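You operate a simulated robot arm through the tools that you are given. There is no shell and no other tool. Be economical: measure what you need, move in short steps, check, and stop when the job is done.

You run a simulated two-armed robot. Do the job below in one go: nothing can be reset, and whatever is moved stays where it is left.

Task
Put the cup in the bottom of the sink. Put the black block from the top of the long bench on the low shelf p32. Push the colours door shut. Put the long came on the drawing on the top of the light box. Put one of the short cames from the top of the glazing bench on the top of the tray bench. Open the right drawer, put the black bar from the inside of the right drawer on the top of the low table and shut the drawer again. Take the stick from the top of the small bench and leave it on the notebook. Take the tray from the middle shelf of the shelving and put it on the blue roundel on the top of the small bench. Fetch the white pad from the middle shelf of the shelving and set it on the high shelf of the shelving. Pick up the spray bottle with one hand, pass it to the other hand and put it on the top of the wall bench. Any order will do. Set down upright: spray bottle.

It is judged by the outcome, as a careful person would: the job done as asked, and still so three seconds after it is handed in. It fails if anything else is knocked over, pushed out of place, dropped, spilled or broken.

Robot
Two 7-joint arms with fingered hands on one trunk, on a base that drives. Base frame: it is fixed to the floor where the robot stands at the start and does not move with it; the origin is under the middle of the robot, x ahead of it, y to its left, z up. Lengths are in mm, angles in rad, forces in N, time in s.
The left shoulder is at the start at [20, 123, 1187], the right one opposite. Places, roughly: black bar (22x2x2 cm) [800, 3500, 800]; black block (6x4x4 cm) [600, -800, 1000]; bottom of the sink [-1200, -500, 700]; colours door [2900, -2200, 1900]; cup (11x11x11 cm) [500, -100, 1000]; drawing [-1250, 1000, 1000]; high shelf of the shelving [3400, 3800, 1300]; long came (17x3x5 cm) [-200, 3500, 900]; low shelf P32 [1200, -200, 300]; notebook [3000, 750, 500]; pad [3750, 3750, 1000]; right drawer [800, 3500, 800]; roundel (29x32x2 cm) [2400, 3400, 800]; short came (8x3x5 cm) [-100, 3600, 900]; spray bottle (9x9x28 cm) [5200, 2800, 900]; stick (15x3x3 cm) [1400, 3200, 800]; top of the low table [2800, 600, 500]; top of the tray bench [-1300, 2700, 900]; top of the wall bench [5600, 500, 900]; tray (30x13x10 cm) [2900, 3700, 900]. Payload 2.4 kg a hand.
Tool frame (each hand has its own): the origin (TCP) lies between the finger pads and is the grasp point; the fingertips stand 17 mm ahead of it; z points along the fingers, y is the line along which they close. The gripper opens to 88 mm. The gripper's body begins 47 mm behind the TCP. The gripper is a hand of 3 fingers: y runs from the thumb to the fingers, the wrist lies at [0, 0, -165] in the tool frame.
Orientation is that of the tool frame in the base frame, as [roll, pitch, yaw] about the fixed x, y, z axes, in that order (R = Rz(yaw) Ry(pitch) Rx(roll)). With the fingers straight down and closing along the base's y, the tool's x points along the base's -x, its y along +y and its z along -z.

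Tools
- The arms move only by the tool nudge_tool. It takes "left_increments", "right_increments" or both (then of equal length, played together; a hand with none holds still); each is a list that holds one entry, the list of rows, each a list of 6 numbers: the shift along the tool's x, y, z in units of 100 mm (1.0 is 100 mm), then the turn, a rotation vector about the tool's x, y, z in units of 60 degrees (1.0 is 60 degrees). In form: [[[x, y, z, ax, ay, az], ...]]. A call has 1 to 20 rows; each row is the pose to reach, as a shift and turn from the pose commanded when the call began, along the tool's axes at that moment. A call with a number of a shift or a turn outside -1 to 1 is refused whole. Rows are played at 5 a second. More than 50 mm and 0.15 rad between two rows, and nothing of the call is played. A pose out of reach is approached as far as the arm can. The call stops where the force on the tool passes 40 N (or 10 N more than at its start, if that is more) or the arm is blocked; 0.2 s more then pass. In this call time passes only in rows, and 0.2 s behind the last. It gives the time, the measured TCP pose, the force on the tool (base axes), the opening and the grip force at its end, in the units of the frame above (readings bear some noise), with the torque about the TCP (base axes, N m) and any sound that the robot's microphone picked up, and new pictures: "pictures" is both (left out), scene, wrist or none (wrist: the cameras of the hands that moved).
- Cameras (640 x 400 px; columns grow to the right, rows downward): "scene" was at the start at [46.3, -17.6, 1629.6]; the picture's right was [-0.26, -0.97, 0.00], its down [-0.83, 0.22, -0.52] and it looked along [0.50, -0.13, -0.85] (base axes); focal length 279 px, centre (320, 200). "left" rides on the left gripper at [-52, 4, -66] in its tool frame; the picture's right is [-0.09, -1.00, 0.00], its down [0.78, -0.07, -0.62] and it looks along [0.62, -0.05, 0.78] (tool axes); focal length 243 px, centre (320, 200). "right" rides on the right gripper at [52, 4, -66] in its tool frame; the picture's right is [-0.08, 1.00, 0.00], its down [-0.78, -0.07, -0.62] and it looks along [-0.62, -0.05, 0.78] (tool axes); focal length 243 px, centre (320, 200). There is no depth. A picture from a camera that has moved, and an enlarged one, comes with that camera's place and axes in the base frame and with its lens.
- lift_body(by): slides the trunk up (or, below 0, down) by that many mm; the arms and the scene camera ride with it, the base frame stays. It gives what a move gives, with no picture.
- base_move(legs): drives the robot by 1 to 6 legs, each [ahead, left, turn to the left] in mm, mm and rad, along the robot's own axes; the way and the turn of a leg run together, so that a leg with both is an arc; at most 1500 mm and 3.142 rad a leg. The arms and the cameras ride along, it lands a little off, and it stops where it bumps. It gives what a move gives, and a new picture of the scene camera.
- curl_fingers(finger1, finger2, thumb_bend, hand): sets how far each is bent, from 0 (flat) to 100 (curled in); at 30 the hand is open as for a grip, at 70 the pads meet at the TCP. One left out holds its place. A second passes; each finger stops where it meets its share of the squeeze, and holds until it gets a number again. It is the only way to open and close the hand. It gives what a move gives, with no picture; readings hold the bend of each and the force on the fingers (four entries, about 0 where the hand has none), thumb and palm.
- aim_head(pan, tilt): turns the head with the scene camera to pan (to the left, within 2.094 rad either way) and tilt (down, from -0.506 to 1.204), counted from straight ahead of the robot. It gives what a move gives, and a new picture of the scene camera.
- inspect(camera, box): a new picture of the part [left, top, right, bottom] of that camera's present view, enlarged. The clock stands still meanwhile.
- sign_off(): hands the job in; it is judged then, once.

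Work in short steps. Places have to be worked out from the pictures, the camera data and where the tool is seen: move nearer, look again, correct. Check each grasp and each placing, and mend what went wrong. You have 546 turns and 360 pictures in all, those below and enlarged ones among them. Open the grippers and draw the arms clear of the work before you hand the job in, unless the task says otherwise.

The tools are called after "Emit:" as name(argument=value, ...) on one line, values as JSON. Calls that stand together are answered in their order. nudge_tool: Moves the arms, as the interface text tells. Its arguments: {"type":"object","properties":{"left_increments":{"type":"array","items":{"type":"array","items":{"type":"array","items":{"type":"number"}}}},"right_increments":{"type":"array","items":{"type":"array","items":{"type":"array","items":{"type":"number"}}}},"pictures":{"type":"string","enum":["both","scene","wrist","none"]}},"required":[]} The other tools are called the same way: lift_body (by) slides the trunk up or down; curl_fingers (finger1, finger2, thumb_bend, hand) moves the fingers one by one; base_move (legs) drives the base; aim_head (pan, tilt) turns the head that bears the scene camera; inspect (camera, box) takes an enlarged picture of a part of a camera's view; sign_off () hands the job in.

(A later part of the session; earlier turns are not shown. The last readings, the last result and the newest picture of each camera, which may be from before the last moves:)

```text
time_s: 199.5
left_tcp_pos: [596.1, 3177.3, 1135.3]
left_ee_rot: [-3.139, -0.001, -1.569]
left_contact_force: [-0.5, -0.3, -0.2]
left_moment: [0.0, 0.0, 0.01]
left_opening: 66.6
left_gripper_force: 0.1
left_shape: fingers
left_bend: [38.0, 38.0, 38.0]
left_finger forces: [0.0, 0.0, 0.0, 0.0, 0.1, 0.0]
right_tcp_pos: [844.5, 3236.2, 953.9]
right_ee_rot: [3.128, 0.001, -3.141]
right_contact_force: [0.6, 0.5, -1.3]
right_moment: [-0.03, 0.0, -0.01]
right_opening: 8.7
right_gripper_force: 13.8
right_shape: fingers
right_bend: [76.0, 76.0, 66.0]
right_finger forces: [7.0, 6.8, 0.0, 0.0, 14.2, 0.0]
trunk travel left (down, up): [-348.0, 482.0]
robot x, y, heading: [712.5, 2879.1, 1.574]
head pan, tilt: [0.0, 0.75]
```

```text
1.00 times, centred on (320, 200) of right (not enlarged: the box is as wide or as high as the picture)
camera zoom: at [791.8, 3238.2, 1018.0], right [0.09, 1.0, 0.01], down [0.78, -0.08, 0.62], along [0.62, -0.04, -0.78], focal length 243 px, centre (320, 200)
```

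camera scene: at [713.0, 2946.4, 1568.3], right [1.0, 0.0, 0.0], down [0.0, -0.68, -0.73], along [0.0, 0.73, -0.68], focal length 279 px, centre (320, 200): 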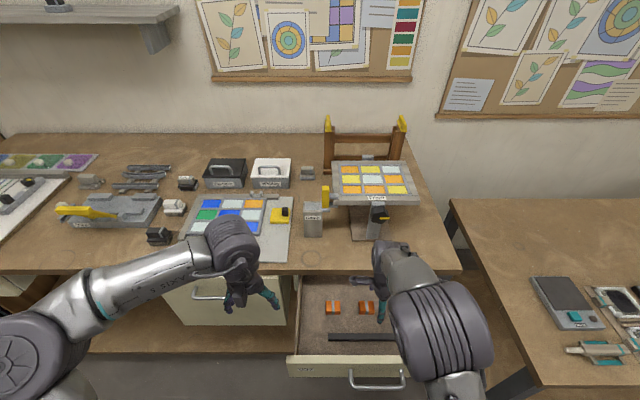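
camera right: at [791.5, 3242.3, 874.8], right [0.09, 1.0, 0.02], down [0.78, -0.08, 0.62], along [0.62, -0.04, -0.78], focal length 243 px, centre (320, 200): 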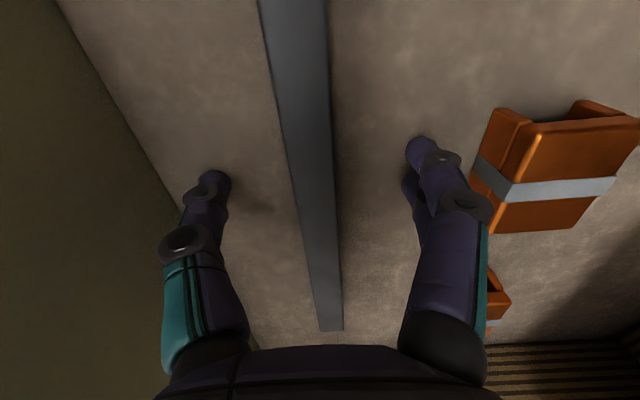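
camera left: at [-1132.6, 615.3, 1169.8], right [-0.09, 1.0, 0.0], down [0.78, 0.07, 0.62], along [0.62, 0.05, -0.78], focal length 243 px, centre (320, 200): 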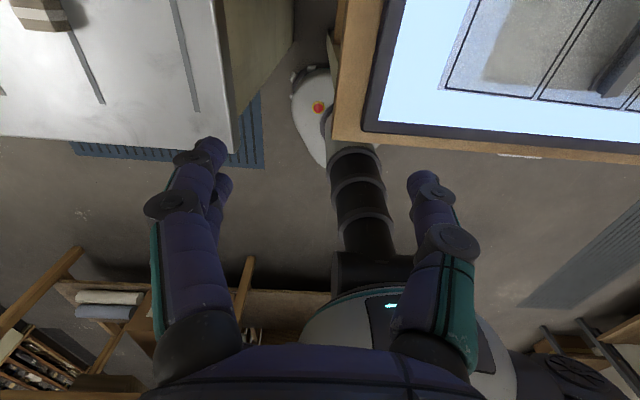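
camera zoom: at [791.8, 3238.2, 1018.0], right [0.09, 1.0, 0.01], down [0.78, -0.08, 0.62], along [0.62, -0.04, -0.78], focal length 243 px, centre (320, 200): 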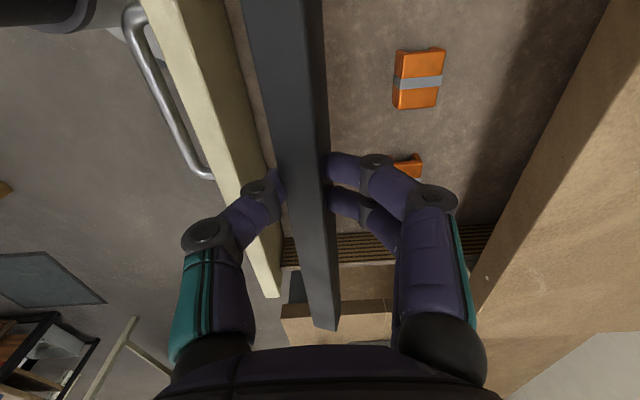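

The bar is out. To shut the drawer I'll use the left fist on the handle: I back away, strafe to line the left hand up with the handle, raise the right hand and pitch the left hand to point forward.

Emit:
base_move(legs=[[-150, 0, 0], [0, -252, 0]])

Emit:
nudge_tool(left_increments=[[[-0.13, 0, 0.15, 0, -0.125, 0], [-0.26, 0, 0.3, 0, -0.25, 0], [-0.39, 0, 0.45, 0, -0.375, 0], [-0.52, 0, 0.6, 0, -0.5, 0], [-0.65, 0, 0.75, 0, -0.625, 0], [-0.8, 0, 0.9, 0, -0.75, 0]]], right_increments=[[[0, 0, -0.2, 0, 0, 0], [0, 0, -0.4, 0, 0, 0], [0, 0, -0.6, 0, 0, 0], [0, 0, -0.7, 0, 0, 0], [0, 0, -0.8, 0, 0, 0], [0, 0, -0.9, 0, 0, 0]]], pictures="none")

Emit:
nudge_tool(left_increments=[[[0.1, 0, 0.1, 0, -0.125, 0], [0.2, 0, 0.2, 0, -0.25, 0], [0.3, 0, 0.3, 0, -0.375, 0], [0.4, 0, 0.4, 0, -0.5, 0], [0.5, 0, 0.5, 0, -0.625, 0], [0.6, 0, 0.6, 0, -0.75, 0]]], right_increments=[[[0, 0, -0.2, 0, 0, 0], [0, 0, -0.4, 0, 0, 0], [0, 0, -0.6, 0, 0, 0], [0, 0, -0.7, 0, 0, 0], [0, 0, -0.8, 0, 0, 0], [0, 0, -0.9, 0, 0, 0]]], pictures="scene")

Emit:
curl_fingers(hand="left", finger1=95, finger2=95, thumb_bend=95)

```text
time_s: 202.3
left_tcp_pos: [849.2, 3029.2, 1135.4]
left_ee_rot: [3.14, 0.0, -1.569]
left_contact_force: [-0.1, -0.1, -0.8]
left_moment: [-0.02, 0.0, 0.03]
left_opening: 66.5
left_gripper_force: 0.0
left_shape: fingers
left_bend: [38.0, 38.0, 38.0]
left_finger forces: [0.0, 0.0, 0.0, 0.1, 0.0, 0.1]
right_tcp_pos: [1097.1, 3085.8, 951.9]
right_ee_rot: [3.128, -0.001, 3.141]
right_contact_force: [0.5, 0.4, -2.1]
right_moment: [-0.03, 0.03, 0.02]
right_opening: 8.7
right_gripper_force: 14.2
right_shape: fingers
right_bend: [76.0, 76.0, 66.0]
right_finger forces: [6.9, 6.9, 0.1, 0.0, 14.3, 0.0]
trunk travel left (down, up): [-348.0, 482.0]
robot x, y, heading: [968.7, 2735.2, 1.574]
head pan, tilt: [0.0, 0.75]
camera scene: at [966.7, 2796.7, 1598.3], right [1.0, 0.0, 0.0], down [0.0, -0.68, -0.73], along [0.0, 0.73, -0.68], focal length 279 px, centre (320, 200)
```

scene: 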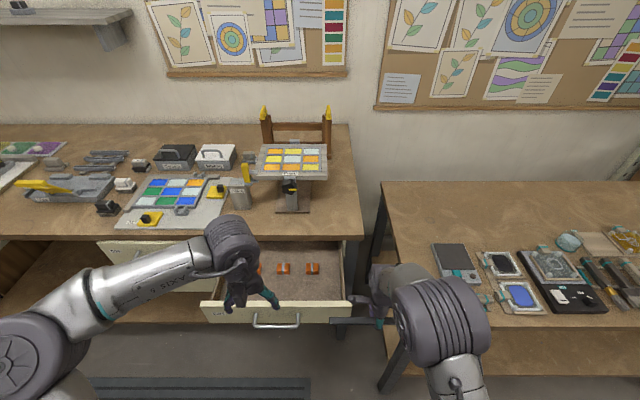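

```text
time_s: 203.7
left_tcp_pos: [846.4, 3108.0, 1044.0]
left_ee_rot: [-3.141, 0.785, -1.57]
left_contact_force: [-0.1, 0.4, 0.0]
left_moment: [0.01, 0.01, -0.01]
left_opening: 66.5
left_gripper_force: 0.1
left_shape: fingers
left_bend: [38.0, 38.0, 38.0]
left_finger forces: [0.0, 0.1, 0.0, 0.0, 0.0, 0.1]
right_tcp_pos: [1095.3, 3085.4, 1043.0]
right_ee_rot: [3.129, 0.001, 3.141]
right_contact_force: [-0.2, 0.1, -0.9]
right_moment: [0.03, 0.0, 0.02]
right_opening: 8.3
right_gripper_force: 13.9
right_shape: fingers
right_bend: [77.0, 77.0, 66.0]
right_finger forces: [7.0, 6.8, 0.0, 0.1, 14.3, 0.0]
trunk travel left (down, up): [-348.0, 482.0]
robot x, y, heading: [962.8, 2734.8, 1.571]
head pan, tilt: [0.0, 0.75]
```

```text
time_s: 205.1
left_tcp_pos: [847.0, 3108.0, 960.2]
left_ee_rot: [-0.248, 1.569, 1.325]
left_contact_force: [-0.3, 0.4, 0.4]
left_moment: [0.01, 0.0, -0.02]
left_opening: 66.7
left_gripper_force: 0.0
left_shape: fingers
left_bend: [38.0, 38.0, 38.0]
left_finger forces: [0.0, 0.0, 0.0, 0.0, 0.0, 0.0]
right_tcp_pos: [1094.9, 3086.1, 1132.3]
right_ee_rot: [3.129, 0.0, 3.141]
right_contact_force: [-1.4, 0.6, -2.2]
right_moment: [-0.02, -0.02, 0.02]
right_opening: 8.6
right_gripper_force: 13.6
right_shape: fingers
right_bend: [77.0, 77.0, 66.0]
right_finger forces: [6.9, 6.8, 0.0, 0.1, 14.3, 0.1]
trunk travel left (down, up): [-348.0, 482.0]
robot x, y, heading: [963.3, 2736.1, 1.572]
head pan, tilt: [0.0, 0.75]
camera scene: at [965.6, 2796.7, 1598.3], right [1.0, 0.0, 0.0], down [0.0, -0.68, -0.73], along [0.0, 0.73, -0.68], focal length 279 px, centre (320, 200)
```

scene: 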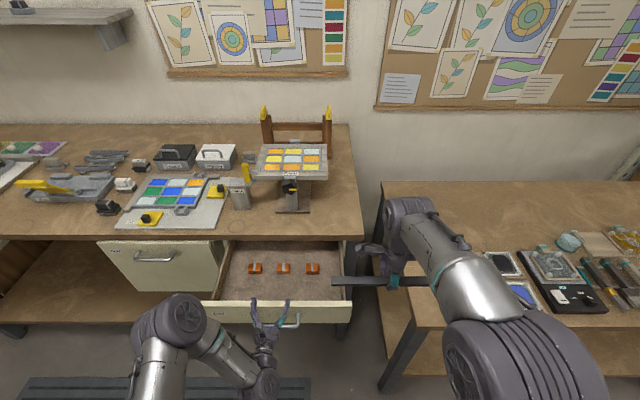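

```text
time_s: 206.1
left_tcp_pos: [846.7, 3109.4, 959.1]
left_ee_rot: [-2.432, 1.57, -0.862]
left_contact_force: [-0.1, -0.2, 0.0]
left_moment: [0.02, 0.0, -0.01]
left_opening: 1.9
left_gripper_force: 0.0
left_shape: fingers
left_bend: [91.0, 91.0, 90.0]
left_finger forces: [0.0, 0.0, 0.0, 0.1, 0.0, 0.0]
right_tcp_pos: [1095.1, 3083.6, 1130.3]
right_ee_rot: [3.128, -0.001, 3.141]
right_contact_force: [-0.5, 0.9, -1.3]
right_moment: [-0.01, -0.01, 0.01]
right_opening: 8.6
right_gripper_force: 14.1
right_shape: fingers
right_bend: [77.0, 77.0, 66.0]
right_finger forces: [6.9, 6.8, 0.0, 0.1, 14.3, 0.1]
trunk travel left (down, up): [-348.0, 482.0]
robot x, y, heading: [966.0, 2734.8, 1.575]
head pan, tilt: [0.0, 0.75]
```

I back 50 mm, lower the trunk so the fist is at handle height, and look before pushing.

Emit:
base_move(legs=[[-50, 0, 0]])

Emit:
lift_body(by=-136)

Emit:
base_move(legs=[[150, 0, 0]])

```text
time_s: 207.1
left_tcp_pos: [846.9, 3057.3, 959.8]
left_ee_rot: [0.231, 1.57, 1.805]
left_contact_force: [-1.0, 0.1, -0.9]
left_moment: [0.0, 0.0, 0.03]
left_opening: 2.2
left_gripper_force: 0.1
left_shape: fingers
left_bend: [91.0, 91.0, 90.0]
left_finger forces: [0.0, 0.0, 0.0, 0.1, 0.1, 0.0]
right_tcp_pos: [1096.2, 3032.5, 1132.5]
right_ee_rot: [3.128, -0.001, -3.14]
right_contact_force: [-0.2, -0.6, -1.6]
right_moment: [0.01, 0.02, -0.01]
right_opening: 8.5
right_gripper_force: 14.2
right_shape: fingers
right_bend: [77.0, 77.0, 66.0]
right_finger forces: [6.9, 6.9, 0.0, 0.1, 14.4, 0.0]
trunk travel left (down, up): [-348.0, 482.0]
robot x, y, heading: [966.5, 2683.9, 1.571]
head pan, tilt: [0.0, 0.75]
camera scene: at [965.6, 2744.2, 1598.5], right [1.0, 0.0, 0.0], down [0.0, -0.68, -0.73], along [0.0, 0.73, -0.68], focal length 279 px, centre (320, 200)
```

scene: 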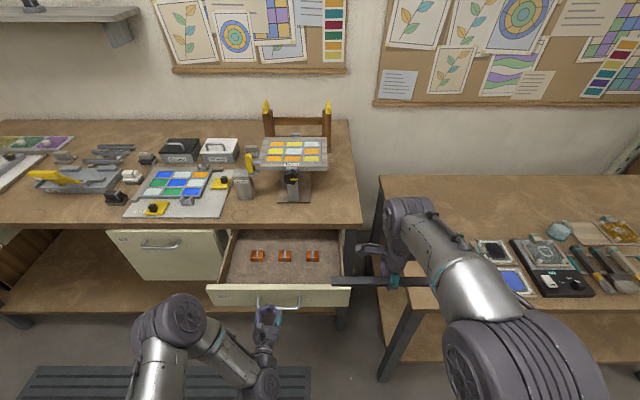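

```text
time_s: 208.7
left_tcp_pos: [847.1, 3059.3, 824.6]
left_ee_rot: [0.866, 1.57, 2.438]
left_contact_force: [-0.4, -0.5, -0.4]
left_moment: [-0.02, 0.03, 0.02]
left_opening: 2.1
left_gripper_force: 0.0
left_shape: fingers
left_bend: [91.0, 91.0, 90.0]
left_finger forces: [0.1, 0.1, 0.0, 0.0, 0.1, 0.0]
right_tcp_pos: [1096.1, 3033.7, 996.7]
right_ee_rot: [3.128, -0.001, 3.141]
right_contact_force: [-0.3, 0.4, -1.3]
right_moment: [0.04, 0.01, 0.0]
right_opening: 8.4
right_gripper_force: 14.0
right_shape: fingers
right_bend: [77.0, 77.0, 66.0]
right_finger forces: [6.9, 6.8, 0.1, 0.0, 14.3, 0.1]
trunk travel left (down, up): [-212.0, 618.0]
robot x, y, heading: [966.6, 2682.9, 1.571]
head pan, tilt: [0.0, 0.75]
```

```text
time_s: 210.1
left_tcp_pos: [846.6, 3209.4, 823.7]
left_ee_rot: [-1.086, 1.57, 0.486]
left_contact_force: [-0.1, 0.1, -0.4]
left_moment: [0.0, -0.02, 0.01]
left_opening: 3.9
left_gripper_force: 0.1
left_shape: fingers
left_bend: [92.0, 92.0, 93.0]
left_finger forces: [0.0, 0.1, 0.0, 0.1, 0.0, 0.0]
right_tcp_pos: [1096.5, 3185.5, 995.8]
right_ee_rot: [3.13, 0.001, -3.141]
right_contact_force: [0.4, 0.7, -2.0]
right_moment: [0.0, -0.03, 0.02]
right_opening: 8.6
right_gripper_force: 14.3
right_shape: fingers
right_bend: [77.0, 77.0, 66.0]
right_finger forces: [6.9, 6.7, 0.0, 0.0, 14.4, 0.0]
trunk travel left (down, up): [-212.0, 618.0]
robot x, y, heading: [964.5, 2835.0, 1.569]
head pan, tilt: [0.0, 0.75]
camera scene: at [965.3, 2897.7, 1462.3], right [1.0, 0.0, 0.0], down [0.0, -0.68, -0.73], along [0.0, 0.73, -0.68], focal length 279 px, centre (320, 200)
```

scene: 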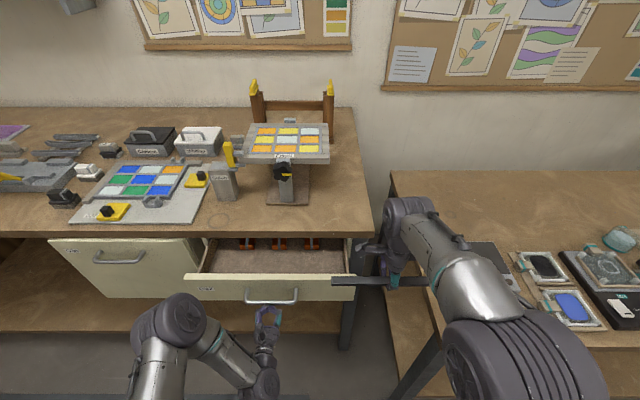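

The drawer is closing. I push 120 further.

Emit:
base_move(legs=[[120, 0, 0]])

```text
time_s: 211.3
left_tcp_pos: [845.9, 3329.1, 824.1]
left_ee_rot: [0.476, 1.57, 2.048]
left_contact_force: [0.0, -4.3, 1.6]
left_moment: [-0.01, 0.01, 0.0]
left_opening: 5.4
left_gripper_force: 0.0
left_shape: fingers
left_bend: [93.0, 93.0, 95.0]
left_finger forces: [0.1, 0.0, 0.0, 0.0, 0.0, 0.0]
right_tcp_pos: [1095.6, 3304.8, 996.5]
right_ee_rot: [3.128, -0.001, 3.141]
right_contact_force: [-1.2, -0.2, -1.8]
right_moment: [0.03, -0.04, 0.01]
right_opening: 8.3
right_gripper_force: 13.9
right_shape: fingers
right_bend: [77.0, 77.0, 66.0]
right_finger forces: [6.9, 6.8, 0.1, 0.1, 14.3, 0.0]
trunk travel left (down, up): [-212.0, 618.0]
robot x, y, heading: [967.3, 2952.2, 1.576]
head pan, tilt: [0.0, 0.75]
camera scene: at [965.3, 3017.1, 1462.4], right [1.0, 0.0, 0.0], down [0.0, -0.68, -0.73], along [0.0, 0.73, -0.68], focal length 279 px, centre (320, 200)
```

scene: 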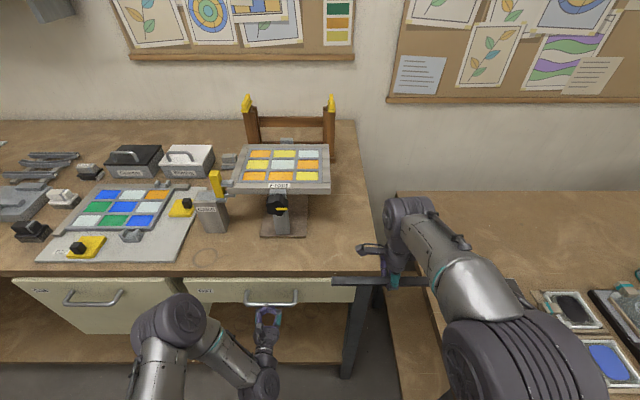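

It looks almost shut; I push the last bit gently with the arm.

Emit:
nudge_tool(left_increments=[[[0, 0, 0.05, 0, 0, 0], [0, 0, 0.1, 0, 0, 0], [0, 0, 0.15, 0, 0, 0]]], pictures="none")

Emit:
inspect(camera="scene", box=[160, 230, 400, 380])

```text
time_s: 211.9
left_tcp_pos: [846.8, 3333.3, 822.6]
left_ee_rot: [3.088, 1.565, -1.627]
left_contact_force: [1.8, -26.5, 7.6]
left_moment: [0.02, 0.03, 0.11]
left_opening: 6.2
left_gripper_force: 28.4
left_shape: fingers
left_bend: [94.0, 95.0, 96.0]
left_finger forces: [11.1, 11.9, 0.1, 0.0, 34.0, 0.0]
right_tcp_pos: [1095.3, 3301.4, 996.6]
right_ee_rot: [3.126, 0.001, -3.139]
right_contact_force: [-0.1, -0.3, -1.7]
right_moment: [0.05, 0.0, -0.05]
right_opening: 8.4
right_gripper_force: 13.8
right_shape: fingers
right_bend: [77.0, 77.0, 66.0]
right_finger forces: [6.9, 6.8, 0.0, 0.0, 14.3, 0.0]
trunk travel left (down, up): [-212.0, 618.0]
robot x, y, heading: [963.7, 2952.4, 1.578]
head pan, tilt: [0.0, 0.75]
stopped in row 2 (left hand): the force on the tool passed its limit at 46 N (the readings are from after the stop); the commanded pose is now the measured one
```

```text
2.67 times, centred on (280, 305) of scene
camera zoom: at [965.4, 3012.3, 1462.7], right [1.0, 0.0, 0.0], down [0.0, -0.68, -0.73], along [0.0, 0.73, -0.68], focal length 744 px, centre (427, -80)
```

zoom: 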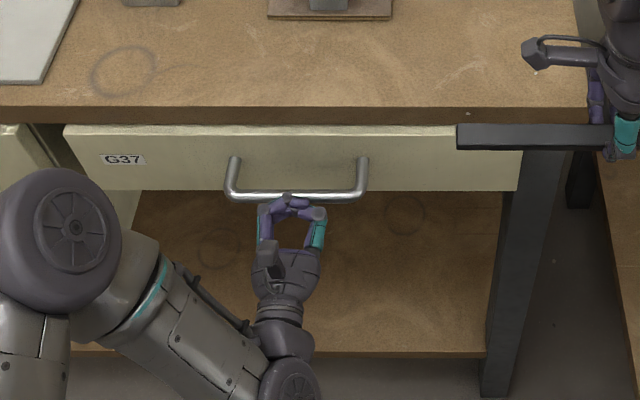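

The drawer is shut. I back off and move right to view the small bench for the stick.

Emit:
base_move(legs=[[-350, 0, 0], [0, -400, 0]])

Emit:
inspect(camera="scene", box=[280, 150, 640, 375])

```text
time_s: 216.2
left_tcp_pos: [1250.1, 2990.0, 821.7]
left_ee_rot: [3.004, 1.563, -1.707]
left_contact_force: [-0.6, -1.0, -0.2]
left_moment: [-0.02, -0.01, 0.01]
left_opening: 5.9
left_gripper_force: 0.1
left_shape: fingers
left_bend: [93.0, 93.0, 94.0]
left_finger forces: [0.0, 0.0, 0.0, 0.1, 0.0, 0.0]
right_tcp_pos: [1497.0, 2957.3, 995.2]
right_ee_rot: [3.129, 0.0, -3.139]
right_contact_force: [-0.2, 0.5, -2.9]
right_moment: [0.0, 0.0, 0.02]
right_opening: 8.6
right_gripper_force: 13.8
right_shape: fingers
right_bend: [77.0, 77.0, 66.0]
right_finger forces: [6.9, 6.9, 0.0, 0.0, 14.4, 0.0]
trunk travel left (down, up): [-212.0, 618.0]
robot x, y, heading: [1364.6, 2602.1, 1.574]
head pan, tilt: [0.0, 0.75]
camera scene: at [1368.4, 2669.5, 1462.3], right [1.0, 0.0, 0.0], down [0.0, -0.68, -0.73], along [0.0, 0.73, -0.68], focal length 279 px, centre (320, 200)
```

scene: 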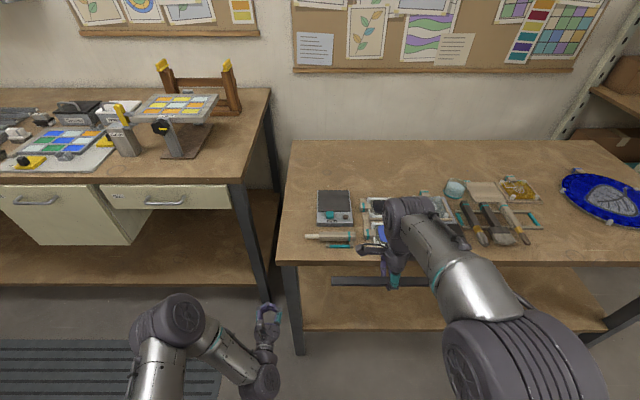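

```text
1.78 times, centred on (460, 262) of scene
camera zoom: at [1368.4, 2669.5, 1462.3], right [1.0, 0.0, 0.0], down [0.0, -0.68, -0.73], along [0.0, 0.73, -0.68], focal length 496 px, centre (71, 89)
```

zoom: 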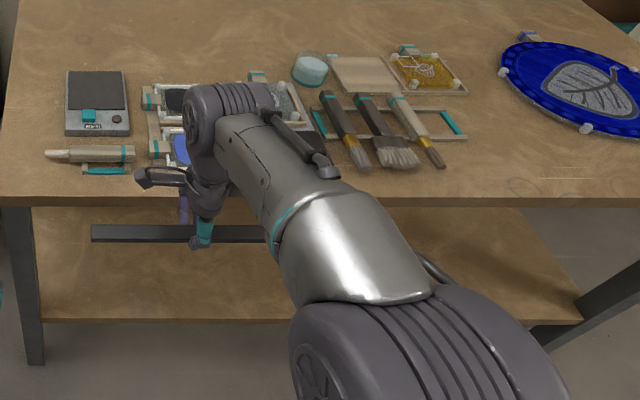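

The stick is likely the tan rod at about (1398, 3190). I zoom closer.

Emit:
inspect(camera="scene", box=[285, 180, 405, 255])

```text
5.33 times, centred on (345, 218) of scene
camera zoom: at [1368.4, 2669.5, 1462.3], right [1.0, 0.0, 0.0], down [0.0, -0.68, -0.73], along [0.0, 0.73, -0.68], focal length 1487 px, centre (187, 107)
```

zoom: 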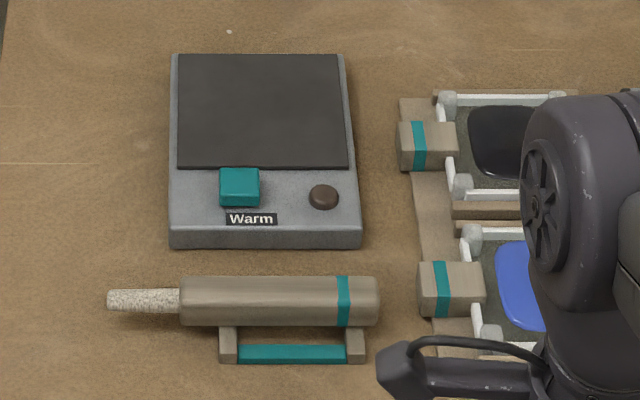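

That is the stick: body about 26 mm thick, centred near (1414, 3201). I rotate the left hand to point down, closing fore-aft, and open it.

Emit:
nudge_tool(left_increments=[[[0, 0, 0, -0.072, 0.072, -0.072], [0, 0, 0, -0.144, 0.144, -0.144], [0, 0, 0, -0.216, 0.216, -0.216], [0, 0, 0, -0.288, 0.288, -0.288], [0, 0, 0, -0.36, 0.36, -0.36], [0, 0, 0, -0.432, 0.432, -0.432], [0, 0, 0, -0.504, 0.504, -0.504], [0, 0, 0, -0.577, 0.577, -0.577]]], pictures="none")

Emit:
nudge_tool(left_increments=[[[0, 0, 0, -0.072, 0.072, -0.072], [0, 0, 0, -0.144, 0.144, -0.144], [0, 0, 0, -0.216, 0.216, -0.216], [0, 0, 0, -0.288, 0.288, -0.288], [0, 0, 0, -0.36, 0.36, -0.36], [0, 0, 0, -0.432, 0.432, -0.432], [0, 0, 0, -0.504, 0.504, -0.504], [0, 0, 0, -0.577, 0.577, -0.577]]], pictures="none")

Emit:
curl_fingers(hand="left", finger1=38, finger2=38, thumb_bend=38)

```text
time_s: 218.0
left_tcp_pos: [1248.5, 2989.1, 822.9]
left_ee_rot: [-2.686, 0.727, -0.469]
left_contact_force: [-0.5, 0.2, -0.7]
left_moment: [-0.02, 0.0, -0.02]
left_opening: 6.0
left_gripper_force: 0.0
left_shape: fingers
left_bend: [93.0, 93.0, 94.0]
left_finger forces: [0.1, 0.0, 0.1, 0.0, 0.0, 0.0]
right_tcp_pos: [1497.5, 2957.8, 995.8]
right_ee_rot: [3.129, 0.001, -3.139]
right_contact_force: [-0.2, 0.8, -2.1]
right_moment: [0.01, 0.02, 0.01]
right_opening: 8.7
right_gripper_force: 13.6
right_shape: fingers
right_bend: [77.0, 77.0, 66.0]
right_finger forces: [6.9, 6.7, 0.0, 0.0, 14.2, 0.0]
trunk travel left (down, up): [-212.0, 618.0]
robot x, y, heading: [1367.5, 2608.8, 1.574]
head pan, tilt: [0.0, 0.75]
```

```text
time_s: 219.8
left_tcp_pos: [1249.1, 2988.6, 822.4]
left_ee_rot: [3.135, 0.001, 0.001]
left_contact_force: [1.7, -0.5, 0.2]
left_moment: [-0.03, 0.0, -0.01]
left_opening: 6.0
left_gripper_force: 0.0
left_shape: fingers
left_bend: [93.0, 93.0, 94.0]
left_finger forces: [0.0, 0.0, 0.1, 0.1, 0.0, 0.0]
right_tcp_pos: [1497.6, 2957.0, 996.3]
right_ee_rot: [3.129, -0.001, -3.139]
right_contact_force: [0.4, 0.5, -1.4]
right_moment: [-0.04, 0.01, 0.0]
right_opening: 8.1
right_gripper_force: 14.3
right_shape: fingers
right_bend: [77.0, 77.0, 66.0]
right_finger forces: [6.9, 6.8, 0.1, 0.0, 14.3, 0.1]
trunk travel left (down, up): [-212.0, 618.0]
robot x, y, heading: [1368.7, 2607.6, 1.569]
head pan, tilt: [0.0, 0.75]
```

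```text
time_s: 220.8
left_tcp_pos: [1251.0, 2989.4, 821.9]
left_ee_rot: [3.133, 0.001, -0.002]
left_contact_force: [-1.1, 0.7, 0.5]
left_moment: [-0.01, 0.0, 0.03]
left_opening: 66.6
left_gripper_force: 0.1
left_shape: fingers
left_bend: [38.0, 38.0, 38.0]
left_finger forces: [0.0, 0.1, 0.1, 0.1, 0.0, 0.0]
right_tcp_pos: [1499.9, 2957.7, 995.3]
right_ee_rot: [3.129, 0.0, -3.14]
right_contact_force: [0.8, -0.5, -1.3]
right_moment: [-0.01, 0.0, 0.03]
right_opening: 8.6
right_gripper_force: 14.2
right_shape: fingers
right_bend: [77.0, 77.0, 66.0]
right_finger forces: [6.8, 6.8, 0.0, 0.0, 14.2, 0.0]
trunk travel left (down, up): [-212.0, 618.0]
robot x, y, heading: [1365.8, 2604.9, 1.578]
head pan, tilt: [0.0, 0.75]
```

I raise the trunk, move over the stick, and look with the left camera.

Emit:
lift_body(by=130)

Emit:
base_move(legs=[[0, -164, -0.004], [205, 0, 0]])

Emit:
inspect(camera="left", box=[0, 0, 640, 400])

```text
time_s: 222.4
left_tcp_pos: [1248.8, 2989.0, 952.1]
left_ee_rot: [3.134, 0.001, 0.0]
left_contact_force: [-0.2, 0.1, 0.5]
left_moment: [-0.02, 0.02, -0.02]
left_opening: 66.8
left_gripper_force: 0.1
left_shape: fingers
left_bend: [38.0, 38.0, 38.0]
left_finger forces: [0.0, 0.0, 0.1, 0.0, 0.0, 0.1]
right_tcp_pos: [1497.3, 2958.6, 1125.5]
right_ee_rot: [3.127, -0.001, -3.139]
right_contact_force: [0.3, -0.2, -2.1]
right_moment: [0.0, -0.02, 0.01]
right_opening: 8.4
right_gripper_force: 14.1
right_shape: fingers
right_bend: [77.0, 77.0, 66.0]
right_finger forces: [6.8, 6.8, 0.0, 0.0, 14.1, 0.0]
trunk travel left (down, up): [-342.0, 488.0]
robot x, y, heading: [1369.2, 2605.8, 1.573]
head pan, tilt: [0.0, 0.75]
```

```text
time_s: 225.1
left_tcp_pos: [1411.8, 3194.1, 952.0]
left_ee_rot: [3.135, 0.002, -0.002]
left_contact_force: [0.4, -0.6, -0.3]
left_moment: [0.0, 0.03, -0.02]
left_opening: 66.7
left_gripper_force: 0.0
left_shape: fingers
left_bend: [38.0, 38.0, 38.0]
left_finger forces: [0.1, 0.1, 0.1, 0.0, 0.0, 0.0]
right_tcp_pos: [1662.1, 3162.4, 1124.9]
right_ee_rot: [3.13, 0.0, 3.14]
right_contact_force: [0.5, -0.2, -1.4]
right_moment: [0.01, 0.01, 0.03]
right_opening: 8.4
right_gripper_force: 13.8
right_shape: fingers
right_bend: [77.0, 77.0, 66.0]
right_finger forces: [6.9, 6.8, 0.1, 0.0, 14.2, 0.0]
trunk travel left (down, up): [-342.0, 488.0]
robot x, y, heading: [1532.8, 2810.5, 1.567]
head pan, tilt: [0.0, 0.75]
camera scene: at [1531.3, 2875.5, 1592.3], right [1.0, 0.0, 0.0], down [0.0, -0.68, -0.73], along [0.0, 0.73, -0.68], focal length 279 px, centre (320, 200)
```

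scene: 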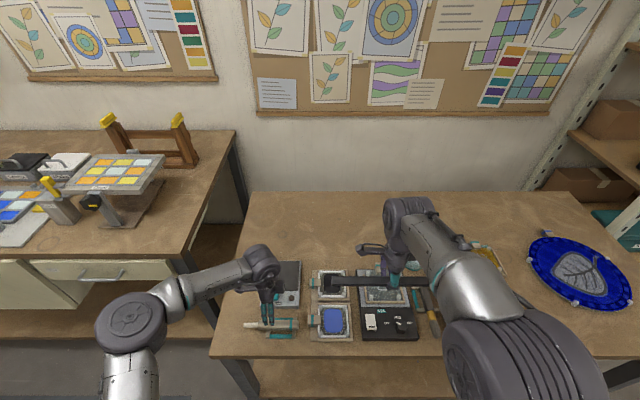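

```text
1.00 times, centred on (320, 200) of left (not enlarged: the box is as wide or as high as the picture)
camera zoom: at [1360.8, 3191.1, 1018.1], right [-0.08, 1.0, -0.01], down [0.78, 0.07, 0.62], along [0.62, 0.05, -0.78], focal length 243 px, centre (320, 200)
```

zoom: 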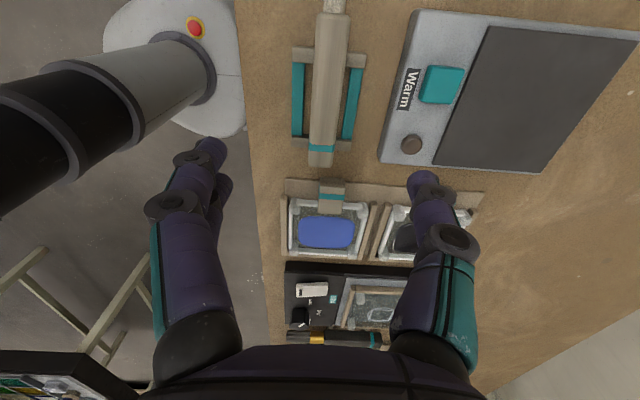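

The stick rests on a small rack, centre at about (1414, 3200, 829). I shift 6 mm and lower to 850 for a closer look.

Emit:
nudge_tool(left_increments=[[[0.0, -0.06, 0.3, 0, 0, 0], [0.0, -0.06, 0.6, 0, 0, 0], [0.0, -0.06, 0.9, 0, 0, 0], [0, -0.06, 1.0, 0, 0, 0]]], pictures="wrist")

```text
time_s: 226.1
left_tcp_pos: [1412.9, 3199.2, 851.1]
left_ee_rot: [3.135, 0.001, -0.002]
left_contact_force: [0.1, 0.8, -0.3]
left_moment: [-0.03, -0.01, 0.01]
left_opening: 66.5
left_gripper_force: 0.0
left_shape: fingers
left_bend: [38.0, 38.0, 38.0]
left_finger forces: [0.0, 0.0, 0.1, 0.0, 0.0, 0.1]
right_tcp_pos: [1662.1, 3160.7, 1126.0]
right_ee_rot: [3.127, 0.0, 3.14]
right_contact_force: [-0.4, 1.0, -2.1]
right_moment: [0.0, 0.01, 0.02]
right_opening: 8.2
right_gripper_force: 14.1
right_shape: fingers
right_bend: [77.0, 77.0, 66.0]
right_finger forces: [6.9, 6.8, 0.0, 0.1, 14.3, 0.1]
trunk travel left (down, up): [-342.0, 488.0]
robot x, y, heading: [1527.1, 2809.6, 1.572]
head pan, tilt: [0.0, 0.75]
camera left: at [1361.0, 3195.9, 918.0], right [-0.08, 1.0, -0.01], down [0.78, 0.07, 0.62], along [0.62, 0.05, -0.78], focal length 243 px, centre (320, 200)
```

left: 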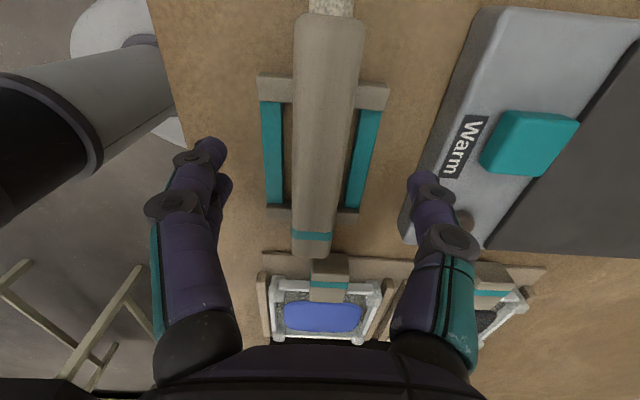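

Stick centre z ≈ 829, well aligned. I narrow the hand to stay clear of the warmer, go down to 836 and close.

Emit:
curl_fingers(hand="left", finger1=48, finger2=48, thumb_bend=48)

Emit:
nudge_tool(left_increments=[[[0, 0, 0.08, 0, 0, 0], [0, 0, 0.15, 0, 0, 0]]], pictures="none")

Emit:
curl_fingers(hand="left", finger1=78, finger2=78, thumb_bend=75)

Emit:
lift_body(by=100)

Emit:
inspect(camera="left", box=[0, 0, 640, 400])

```text
time_s: 227.1
left_tcp_pos: [1413.0, 3199.0, 851.7]
left_ee_rot: [3.134, 0.003, -0.002]
left_contact_force: [0.7, 0.1, -0.5]
left_moment: [0.01, 0.02, 0.04]
left_opening: 45.2
left_gripper_force: 0.0
left_shape: fingers
left_bend: [48.0, 48.0, 48.0]
left_finger forces: [0.0, 0.0, 0.1, 0.1, 0.0, 0.1]
right_tcp_pos: [1661.2, 3161.6, 1125.9]
right_ee_rot: [3.128, 0.0, 3.139]
right_contact_force: [0.8, 0.0, -2.6]
right_moment: [0.06, 0.01, 0.02]
right_opening: 8.4
right_gripper_force: 14.6
right_shape: fingers
right_bend: [77.0, 77.0, 66.0]
right_finger forces: [6.9, 6.8, 0.1, 0.0, 14.3, 0.0]
trunk travel left (down, up): [-342.0, 488.0]
robot x, y, heading: [1531.2, 2814.1, 1.569]
head pan, tilt: [0.0, 0.75]
```

```text
time_s: 227.7
left_tcp_pos: [1412.9, 3199.2, 837.2]
left_ee_rot: [3.135, 0.002, -0.004]
left_contact_force: [-0.1, -0.5, 0.2]
left_moment: [0.0, 0.02, 0.0]
left_opening: 45.1
left_gripper_force: 0.0
left_shape: fingers
left_bend: [48.0, 48.0, 48.0]
left_finger forces: [0.0, 0.0, 0.0, 0.1, 0.1, 0.0]
right_tcp_pos: [1661.9, 3161.7, 1125.2]
right_ee_rot: [3.128, 0.0, 3.139]
right_contact_force: [0.1, -0.7, -1.9]
right_moment: [0.04, 0.01, 0.03]
right_opening: 8.3
right_gripper_force: 14.4
right_shape: fingers
right_bend: [77.0, 77.0, 66.0]
right_finger forces: [6.9, 6.8, 0.1, 0.1, 14.2, 0.0]
trunk travel left (down, up): [-342.0, 488.0]
robot x, y, heading: [1532.9, 2811.7, 1.57]
head pan, tilt: [0.0, 0.75]
```

```text
time_s: 228.7
left_tcp_pos: [1414.1, 3199.2, 836.9]
left_ee_rot: [3.134, 0.002, -0.004]
left_contact_force: [1.0, 0.4, -0.8]
left_moment: [-0.01, -0.01, 0.01]
left_opening: 13.5
left_gripper_force: 10.6
left_shape: fingers
left_bend: [74.0, 74.0, 64.0]
left_finger forces: [5.2, 5.3, 0.0, 0.1, 10.6, 0.1]
right_tcp_pos: [1661.8, 3161.4, 1126.4]
right_ee_rot: [3.129, -0.001, 3.14]
right_contact_force: [-0.1, 0.1, -2.9]
right_moment: [0.02, 0.01, -0.02]
right_opening: 8.4
right_gripper_force: 13.8
right_shape: fingers
right_bend: [77.0, 77.0, 66.0]
right_finger forces: [6.9, 6.7, 0.0, 0.0, 14.3, 0.0]
trunk travel left (down, up): [-342.0, 488.0]
robot x, y, heading: [1529.6, 2811.9, 1.567]
head pan, tilt: [0.0, 0.75]
```

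```text
time_s: 230.0
left_tcp_pos: [1412.7, 3199.9, 937.3]
left_ee_rot: [3.134, 0.002, -0.003]
left_contact_force: [-1.0, 0.0, -1.0]
left_moment: [0.02, 0.0, 0.0]
left_opening: 13.5
left_gripper_force: 10.1
left_shape: fingers
left_bend: [74.0, 74.0, 64.0]
left_finger forces: [5.2, 5.3, 0.0, 0.0, 10.7, 0.0]
right_tcp_pos: [1661.1, 3161.4, 1225.5]
right_ee_rot: [3.128, 0.0, 3.14]
right_contact_force: [-0.8, -0.1, -1.7]
right_moment: [0.0, 0.02, 0.02]
right_opening: 8.2
right_gripper_force: 14.3
right_shape: fingers
right_bend: [77.0, 77.0, 66.0]
right_finger forces: [7.0, 6.8, 0.0, 0.0, 14.3, 0.0]
trunk travel left (down, up): [-442.0, 388.0]
robot x, y, heading: [1530.9, 2809.5, 1.569]
head pan, tilt: [0.0, 0.75]
```

```text
1.00 times, centred on (320, 200) of left (not enlarged: the box is as wide or as high as the picture)
camera zoom: at [1361.0, 3195.9, 1003.3], right [-0.08, 1.0, -0.01], down [0.78, 0.07, 0.62], along [0.62, 0.05, -0.78], focal length 243 px, centre (320, 200)
```

zoom: 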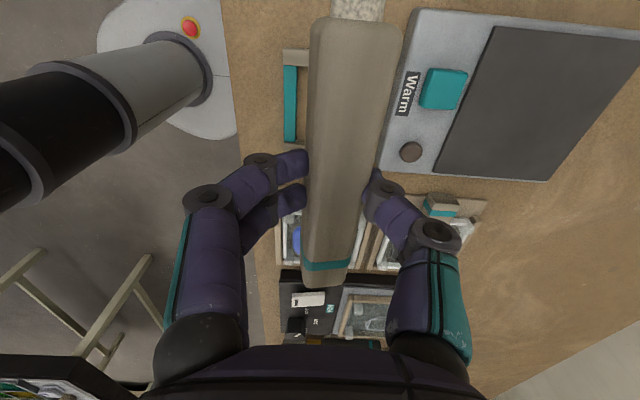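

The stick is held and its rack stays. I back away from the bench, turn to face +x and look toward the low table.

Emit:
base_move(legs=[[-380, 0, 0], [0, 0, -1.571]])

Emit:
aim_head(pan=-0.7, tilt=0.45)

```text
time_s: 236.2
left_tcp_pos: [1920.2, 2542.8, 937.5]
left_ee_rot: [3.135, 0.003, -1.586]
left_contact_force: [0.4, 0.5, -0.9]
left_moment: [0.0, 0.0, 0.03]
left_opening: 12.9
left_gripper_force: 10.6
left_shape: fingers
left_bend: [74.0, 74.0, 64.0]
left_finger forces: [5.1, 5.1, 0.1, 0.0, 10.3, 0.0]
right_tcp_pos: [1881.0, 2296.4, 1225.6]
right_ee_rot: [3.128, 0.0, 1.559]
right_contact_force: [0.3, 0.5, -2.4]
right_moment: [-0.03, -0.02, 0.03]
right_opening: 8.1
right_gripper_force: 13.9
right_shape: fingers
right_bend: [77.0, 77.0, 66.0]
right_finger forces: [6.6, 6.5, 0.1, 0.1, 13.6, 0.1]
trunk travel left (down, up): [-442.0, 388.0]
robot x, y, heading: [1526.1, 2429.4, -0.01]
head pan, tilt: [0.0, 0.75]
camera scene: at [1594.7, 2429.8, 1692.3], right [-0.01, -1.0, 0.0], down [-0.68, 0.01, -0.73], along [0.73, -0.01, -0.68], focal length 279 px, centre (320, 200)
```

scene: 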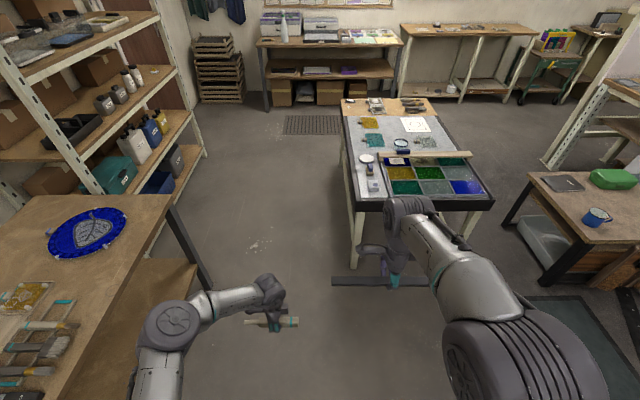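

```text
time_s: 237.3
left_tcp_pos: [1920.3, 2545.2, 937.4]
left_ee_rot: [3.134, 0.002, -1.585]
left_contact_force: [-0.1, -0.3, -1.4]
left_moment: [-0.01, -0.03, -0.01]
left_opening: 13.0
left_gripper_force: 10.3
left_shape: fingers
left_bend: [74.0, 74.0, 64.0]
left_finger forces: [5.1, 5.2, 0.1, 0.0, 10.4, 0.0]
right_tcp_pos: [1882.0, 2296.7, 1225.6]
right_ee_rot: [3.13, -0.001, 1.557]
right_contact_force: [1.4, -0.2, -2.4]
right_moment: [-0.02, -0.03, 0.01]
right_opening: 8.3
right_gripper_force: 13.6
right_shape: fingers
right_bend: [77.0, 77.0, 66.0]
right_finger forces: [6.6, 6.6, 0.0, 0.1, 13.6, 0.1]
trunk travel left (down, up): [-442.0, 388.0]
robot x, y, heading: [1533.3, 2429.7, -0.008]
head pan, tilt: [-0.7, 0.45]
camera scene: at [1581.6, 2370.8, 1718.7], right [-0.65, -0.76, 0.0], down [-0.33, 0.28, -0.9], along [0.68, -0.59, -0.44], focal length 279 px, centre (320, 200)
```

scene: 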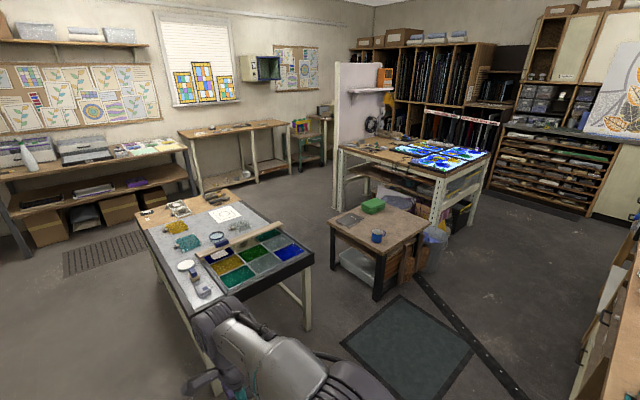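

I see the layout: black glass table (x 2470–3320, y 1665–2265), low table (x 2500–3130, y 450–930) with the grey notebook near its +y edge. I drive down the corridor and face -y.

Emit:
base_move(legs=[[440, 0, 0], [0, 0, -1.563], [1130, 0, 0]])

Emit:
aim_head(pan=0.6, tilt=0.6)

```text
time_s: 249.1
left_tcp_pos: [2103.8, 919.8, 936.5]
left_ee_rot: [3.135, 0.0, -3.13]
left_contact_force: [0.1, 0.3, -1.3]
left_moment: [0.04, 0.02, -0.03]
left_opening: 12.5
left_gripper_force: 10.0
left_shape: fingers
left_bend: [74.0, 74.0, 64.0]
left_finger forces: [5.0, 5.0, 0.0, 0.0, 10.2, 0.1]
right_tcp_pos: [1855.5, 952.9, 1226.0]
right_ee_rot: [3.13, 0.002, 0.014]
right_contact_force: [-0.1, 0.5, -1.1]
right_moment: [0.0, -0.01, 0.02]
right_opening: 7.9
right_gripper_force: 13.2
right_shape: fingers
right_bend: [77.0, 77.0, 66.0]
right_finger forces: [6.3, 6.4, 0.0, 0.0, 13.2, 0.1]
trunk travel left (down, up): [-442.0, 388.0]
robot x, y, heading: [1981.4, 1308.8, -1.557]
head pan, tilt: [-0.7, 0.45]
camera scene: at [1921.6, 1254.0, 1718.8], right [-0.78, 0.63, 0.0], down [0.27, 0.34, -0.9], along [-0.57, -0.7, -0.44], focal length 279 px, centre (320, 200)
```

scene: 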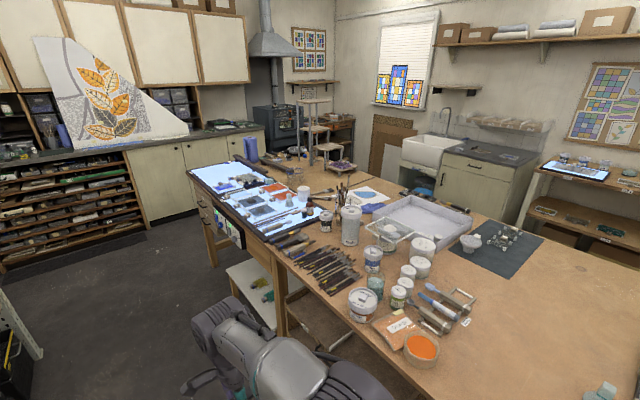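

```text
time_s: 250.6
left_tcp_pos: [2104.7, 919.9, 937.1]
left_ee_rot: [3.134, 0.001, -3.129]
left_contact_force: [-0.9, 1.0, -1.2]
left_moment: [0.03, -0.02, 0.0]
left_opening: 12.8
left_gripper_force: 9.8
left_shape: fingers
left_bend: [74.0, 74.0, 64.0]
left_finger forces: [5.0, 5.0, 0.0, 0.1, 10.2, 0.0]
right_tcp_pos: [1855.0, 952.7, 1225.6]
right_ee_rot: [3.128, 0.001, 0.015]
right_contact_force: [-0.7, 0.2, -1.4]
right_moment: [0.02, -0.03, -0.01]
right_opening: 8.0
right_gripper_force: 13.0
right_shape: fingers
right_bend: [77.0, 77.0, 66.0]
right_finger forces: [6.4, 6.3, 0.0, 0.0, 13.2, 0.0]
trunk travel left (down, up): [-442.0, 388.0]
robot x, y, heading: [1980.6, 1307.7, -1.555]
head pan, tilt: [0.6, 0.6]
camera scene: at [2030.7, 1253.5, 1705.2], right [-0.82, -0.58, 0.0], down [-0.33, 0.46, -0.82], along [0.48, -0.67, -0.57], focal length 279 px, centre (320, 200)
```

scene: 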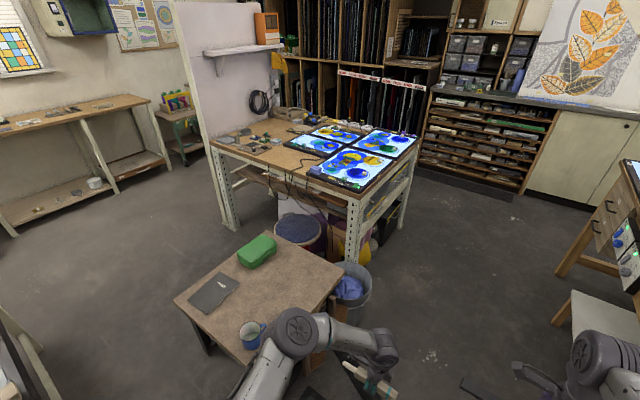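

Table corners: x 2580–3120, y 320–975; notebook about x 2930–3110, y 715–940. I drive to (2905, 1215), between the two tables, facing the low table.

Emit:
base_move(legs=[[93, 0, -0.016], [0, 925, 0]])

Emit:
aim_head(pan=0, tilt=1.0)

```text
time_s: 256.1
left_tcp_pos: [3027.5, 821.3, 937.9]
left_ee_rot: [3.134, 0.002, 3.138]
left_contact_force: [-0.1, 0.0, -0.4]
left_moment: [0.01, -0.01, -0.01]
left_opening: 12.7
left_gripper_force: 10.1
left_shape: fingers
left_bend: [74.0, 74.0, 64.0]
left_finger forces: [5.0, 5.2, 0.0, 0.0, 10.2, 0.0]
right_tcp_pos: [2778.4, 860.8, 1226.4]
right_ee_rot: [3.13, 0.0, -0.003]
right_contact_force: [0.5, 0.5, -1.5]
right_moment: [0.0, 0.03, -0.01]
right_opening: 8.3
right_gripper_force: 12.7
right_shape: fingers
right_bend: [77.0, 77.0, 66.0]
right_finger forces: [6.5, 6.2, 0.0, 0.0, 13.3, 0.0]
trunk travel left (down, up): [-442.0, 388.0]
robot x, y, heading: [2906.1, 1210.5, -1.569]
head pan, tilt: [0.6, 0.6]
camera scene: at [2959.3, 1157.9, 1705.2], right [-0.83, -0.56, 0.0], down [-0.32, 0.47, -0.82], along [0.46, -0.68, -0.57], focal length 279 px, centre (320, 200)
```

scene: 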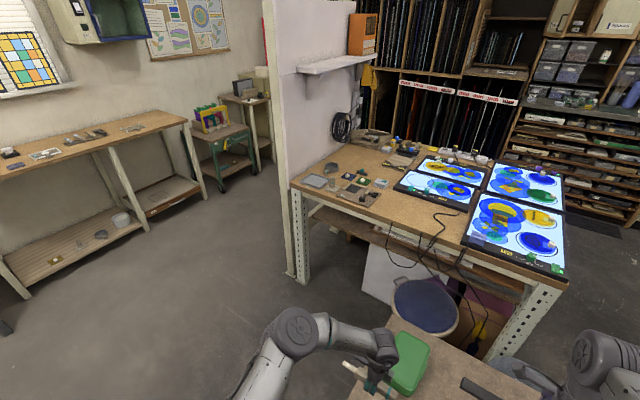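

```text
time_s: 257.1
left_tcp_pos: [3026.9, 822.0, 936.7]
left_ee_rot: [3.133, 0.003, 3.136]
left_contact_force: [-0.1, -0.1, -0.8]
left_moment: [0.0, 0.0, 0.01]
left_opening: 12.9
left_gripper_force: 10.3
left_shape: fingers
left_bend: [74.0, 74.0, 64.0]
left_finger forces: [5.1, 5.1, 0.0, 0.0, 10.1, 0.0]
right_tcp_pos: [2777.3, 860.8, 1225.1]
right_ee_rot: [3.13, 0.001, -0.004]
right_contact_force: [-0.7, 0.4, -2.4]
right_moment: [0.01, 0.0, -0.01]
right_opening: 8.0
right_gripper_force: 13.6
right_shape: fingers
right_bend: [77.0, 77.0, 66.0]
right_finger forces: [6.4, 6.3, 0.0, 0.0, 13.2, 0.0]
trunk travel left (down, up): [-442.0, 388.0]
robot x, y, heading: [2912.2, 1212.7, -1.57]
head pan, tilt: [0.0, 1.0]
camera scene: at [2908.9, 1161.3, 1673.2], right [-1.0, 0.0, 0.0], down [0.0, 0.84, -0.54], along [0.0, -0.54, -0.84], focal length 279 px, centre (320, 200)
```

scene: 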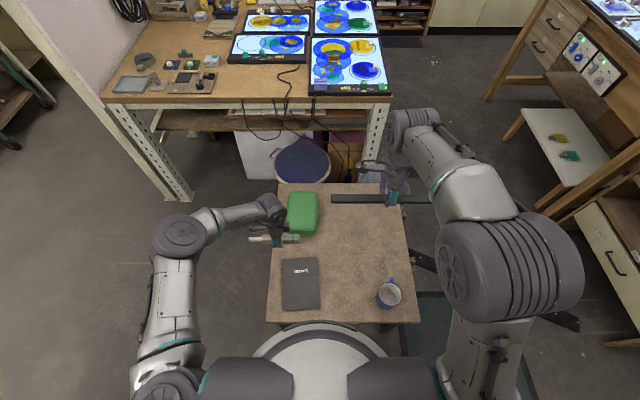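

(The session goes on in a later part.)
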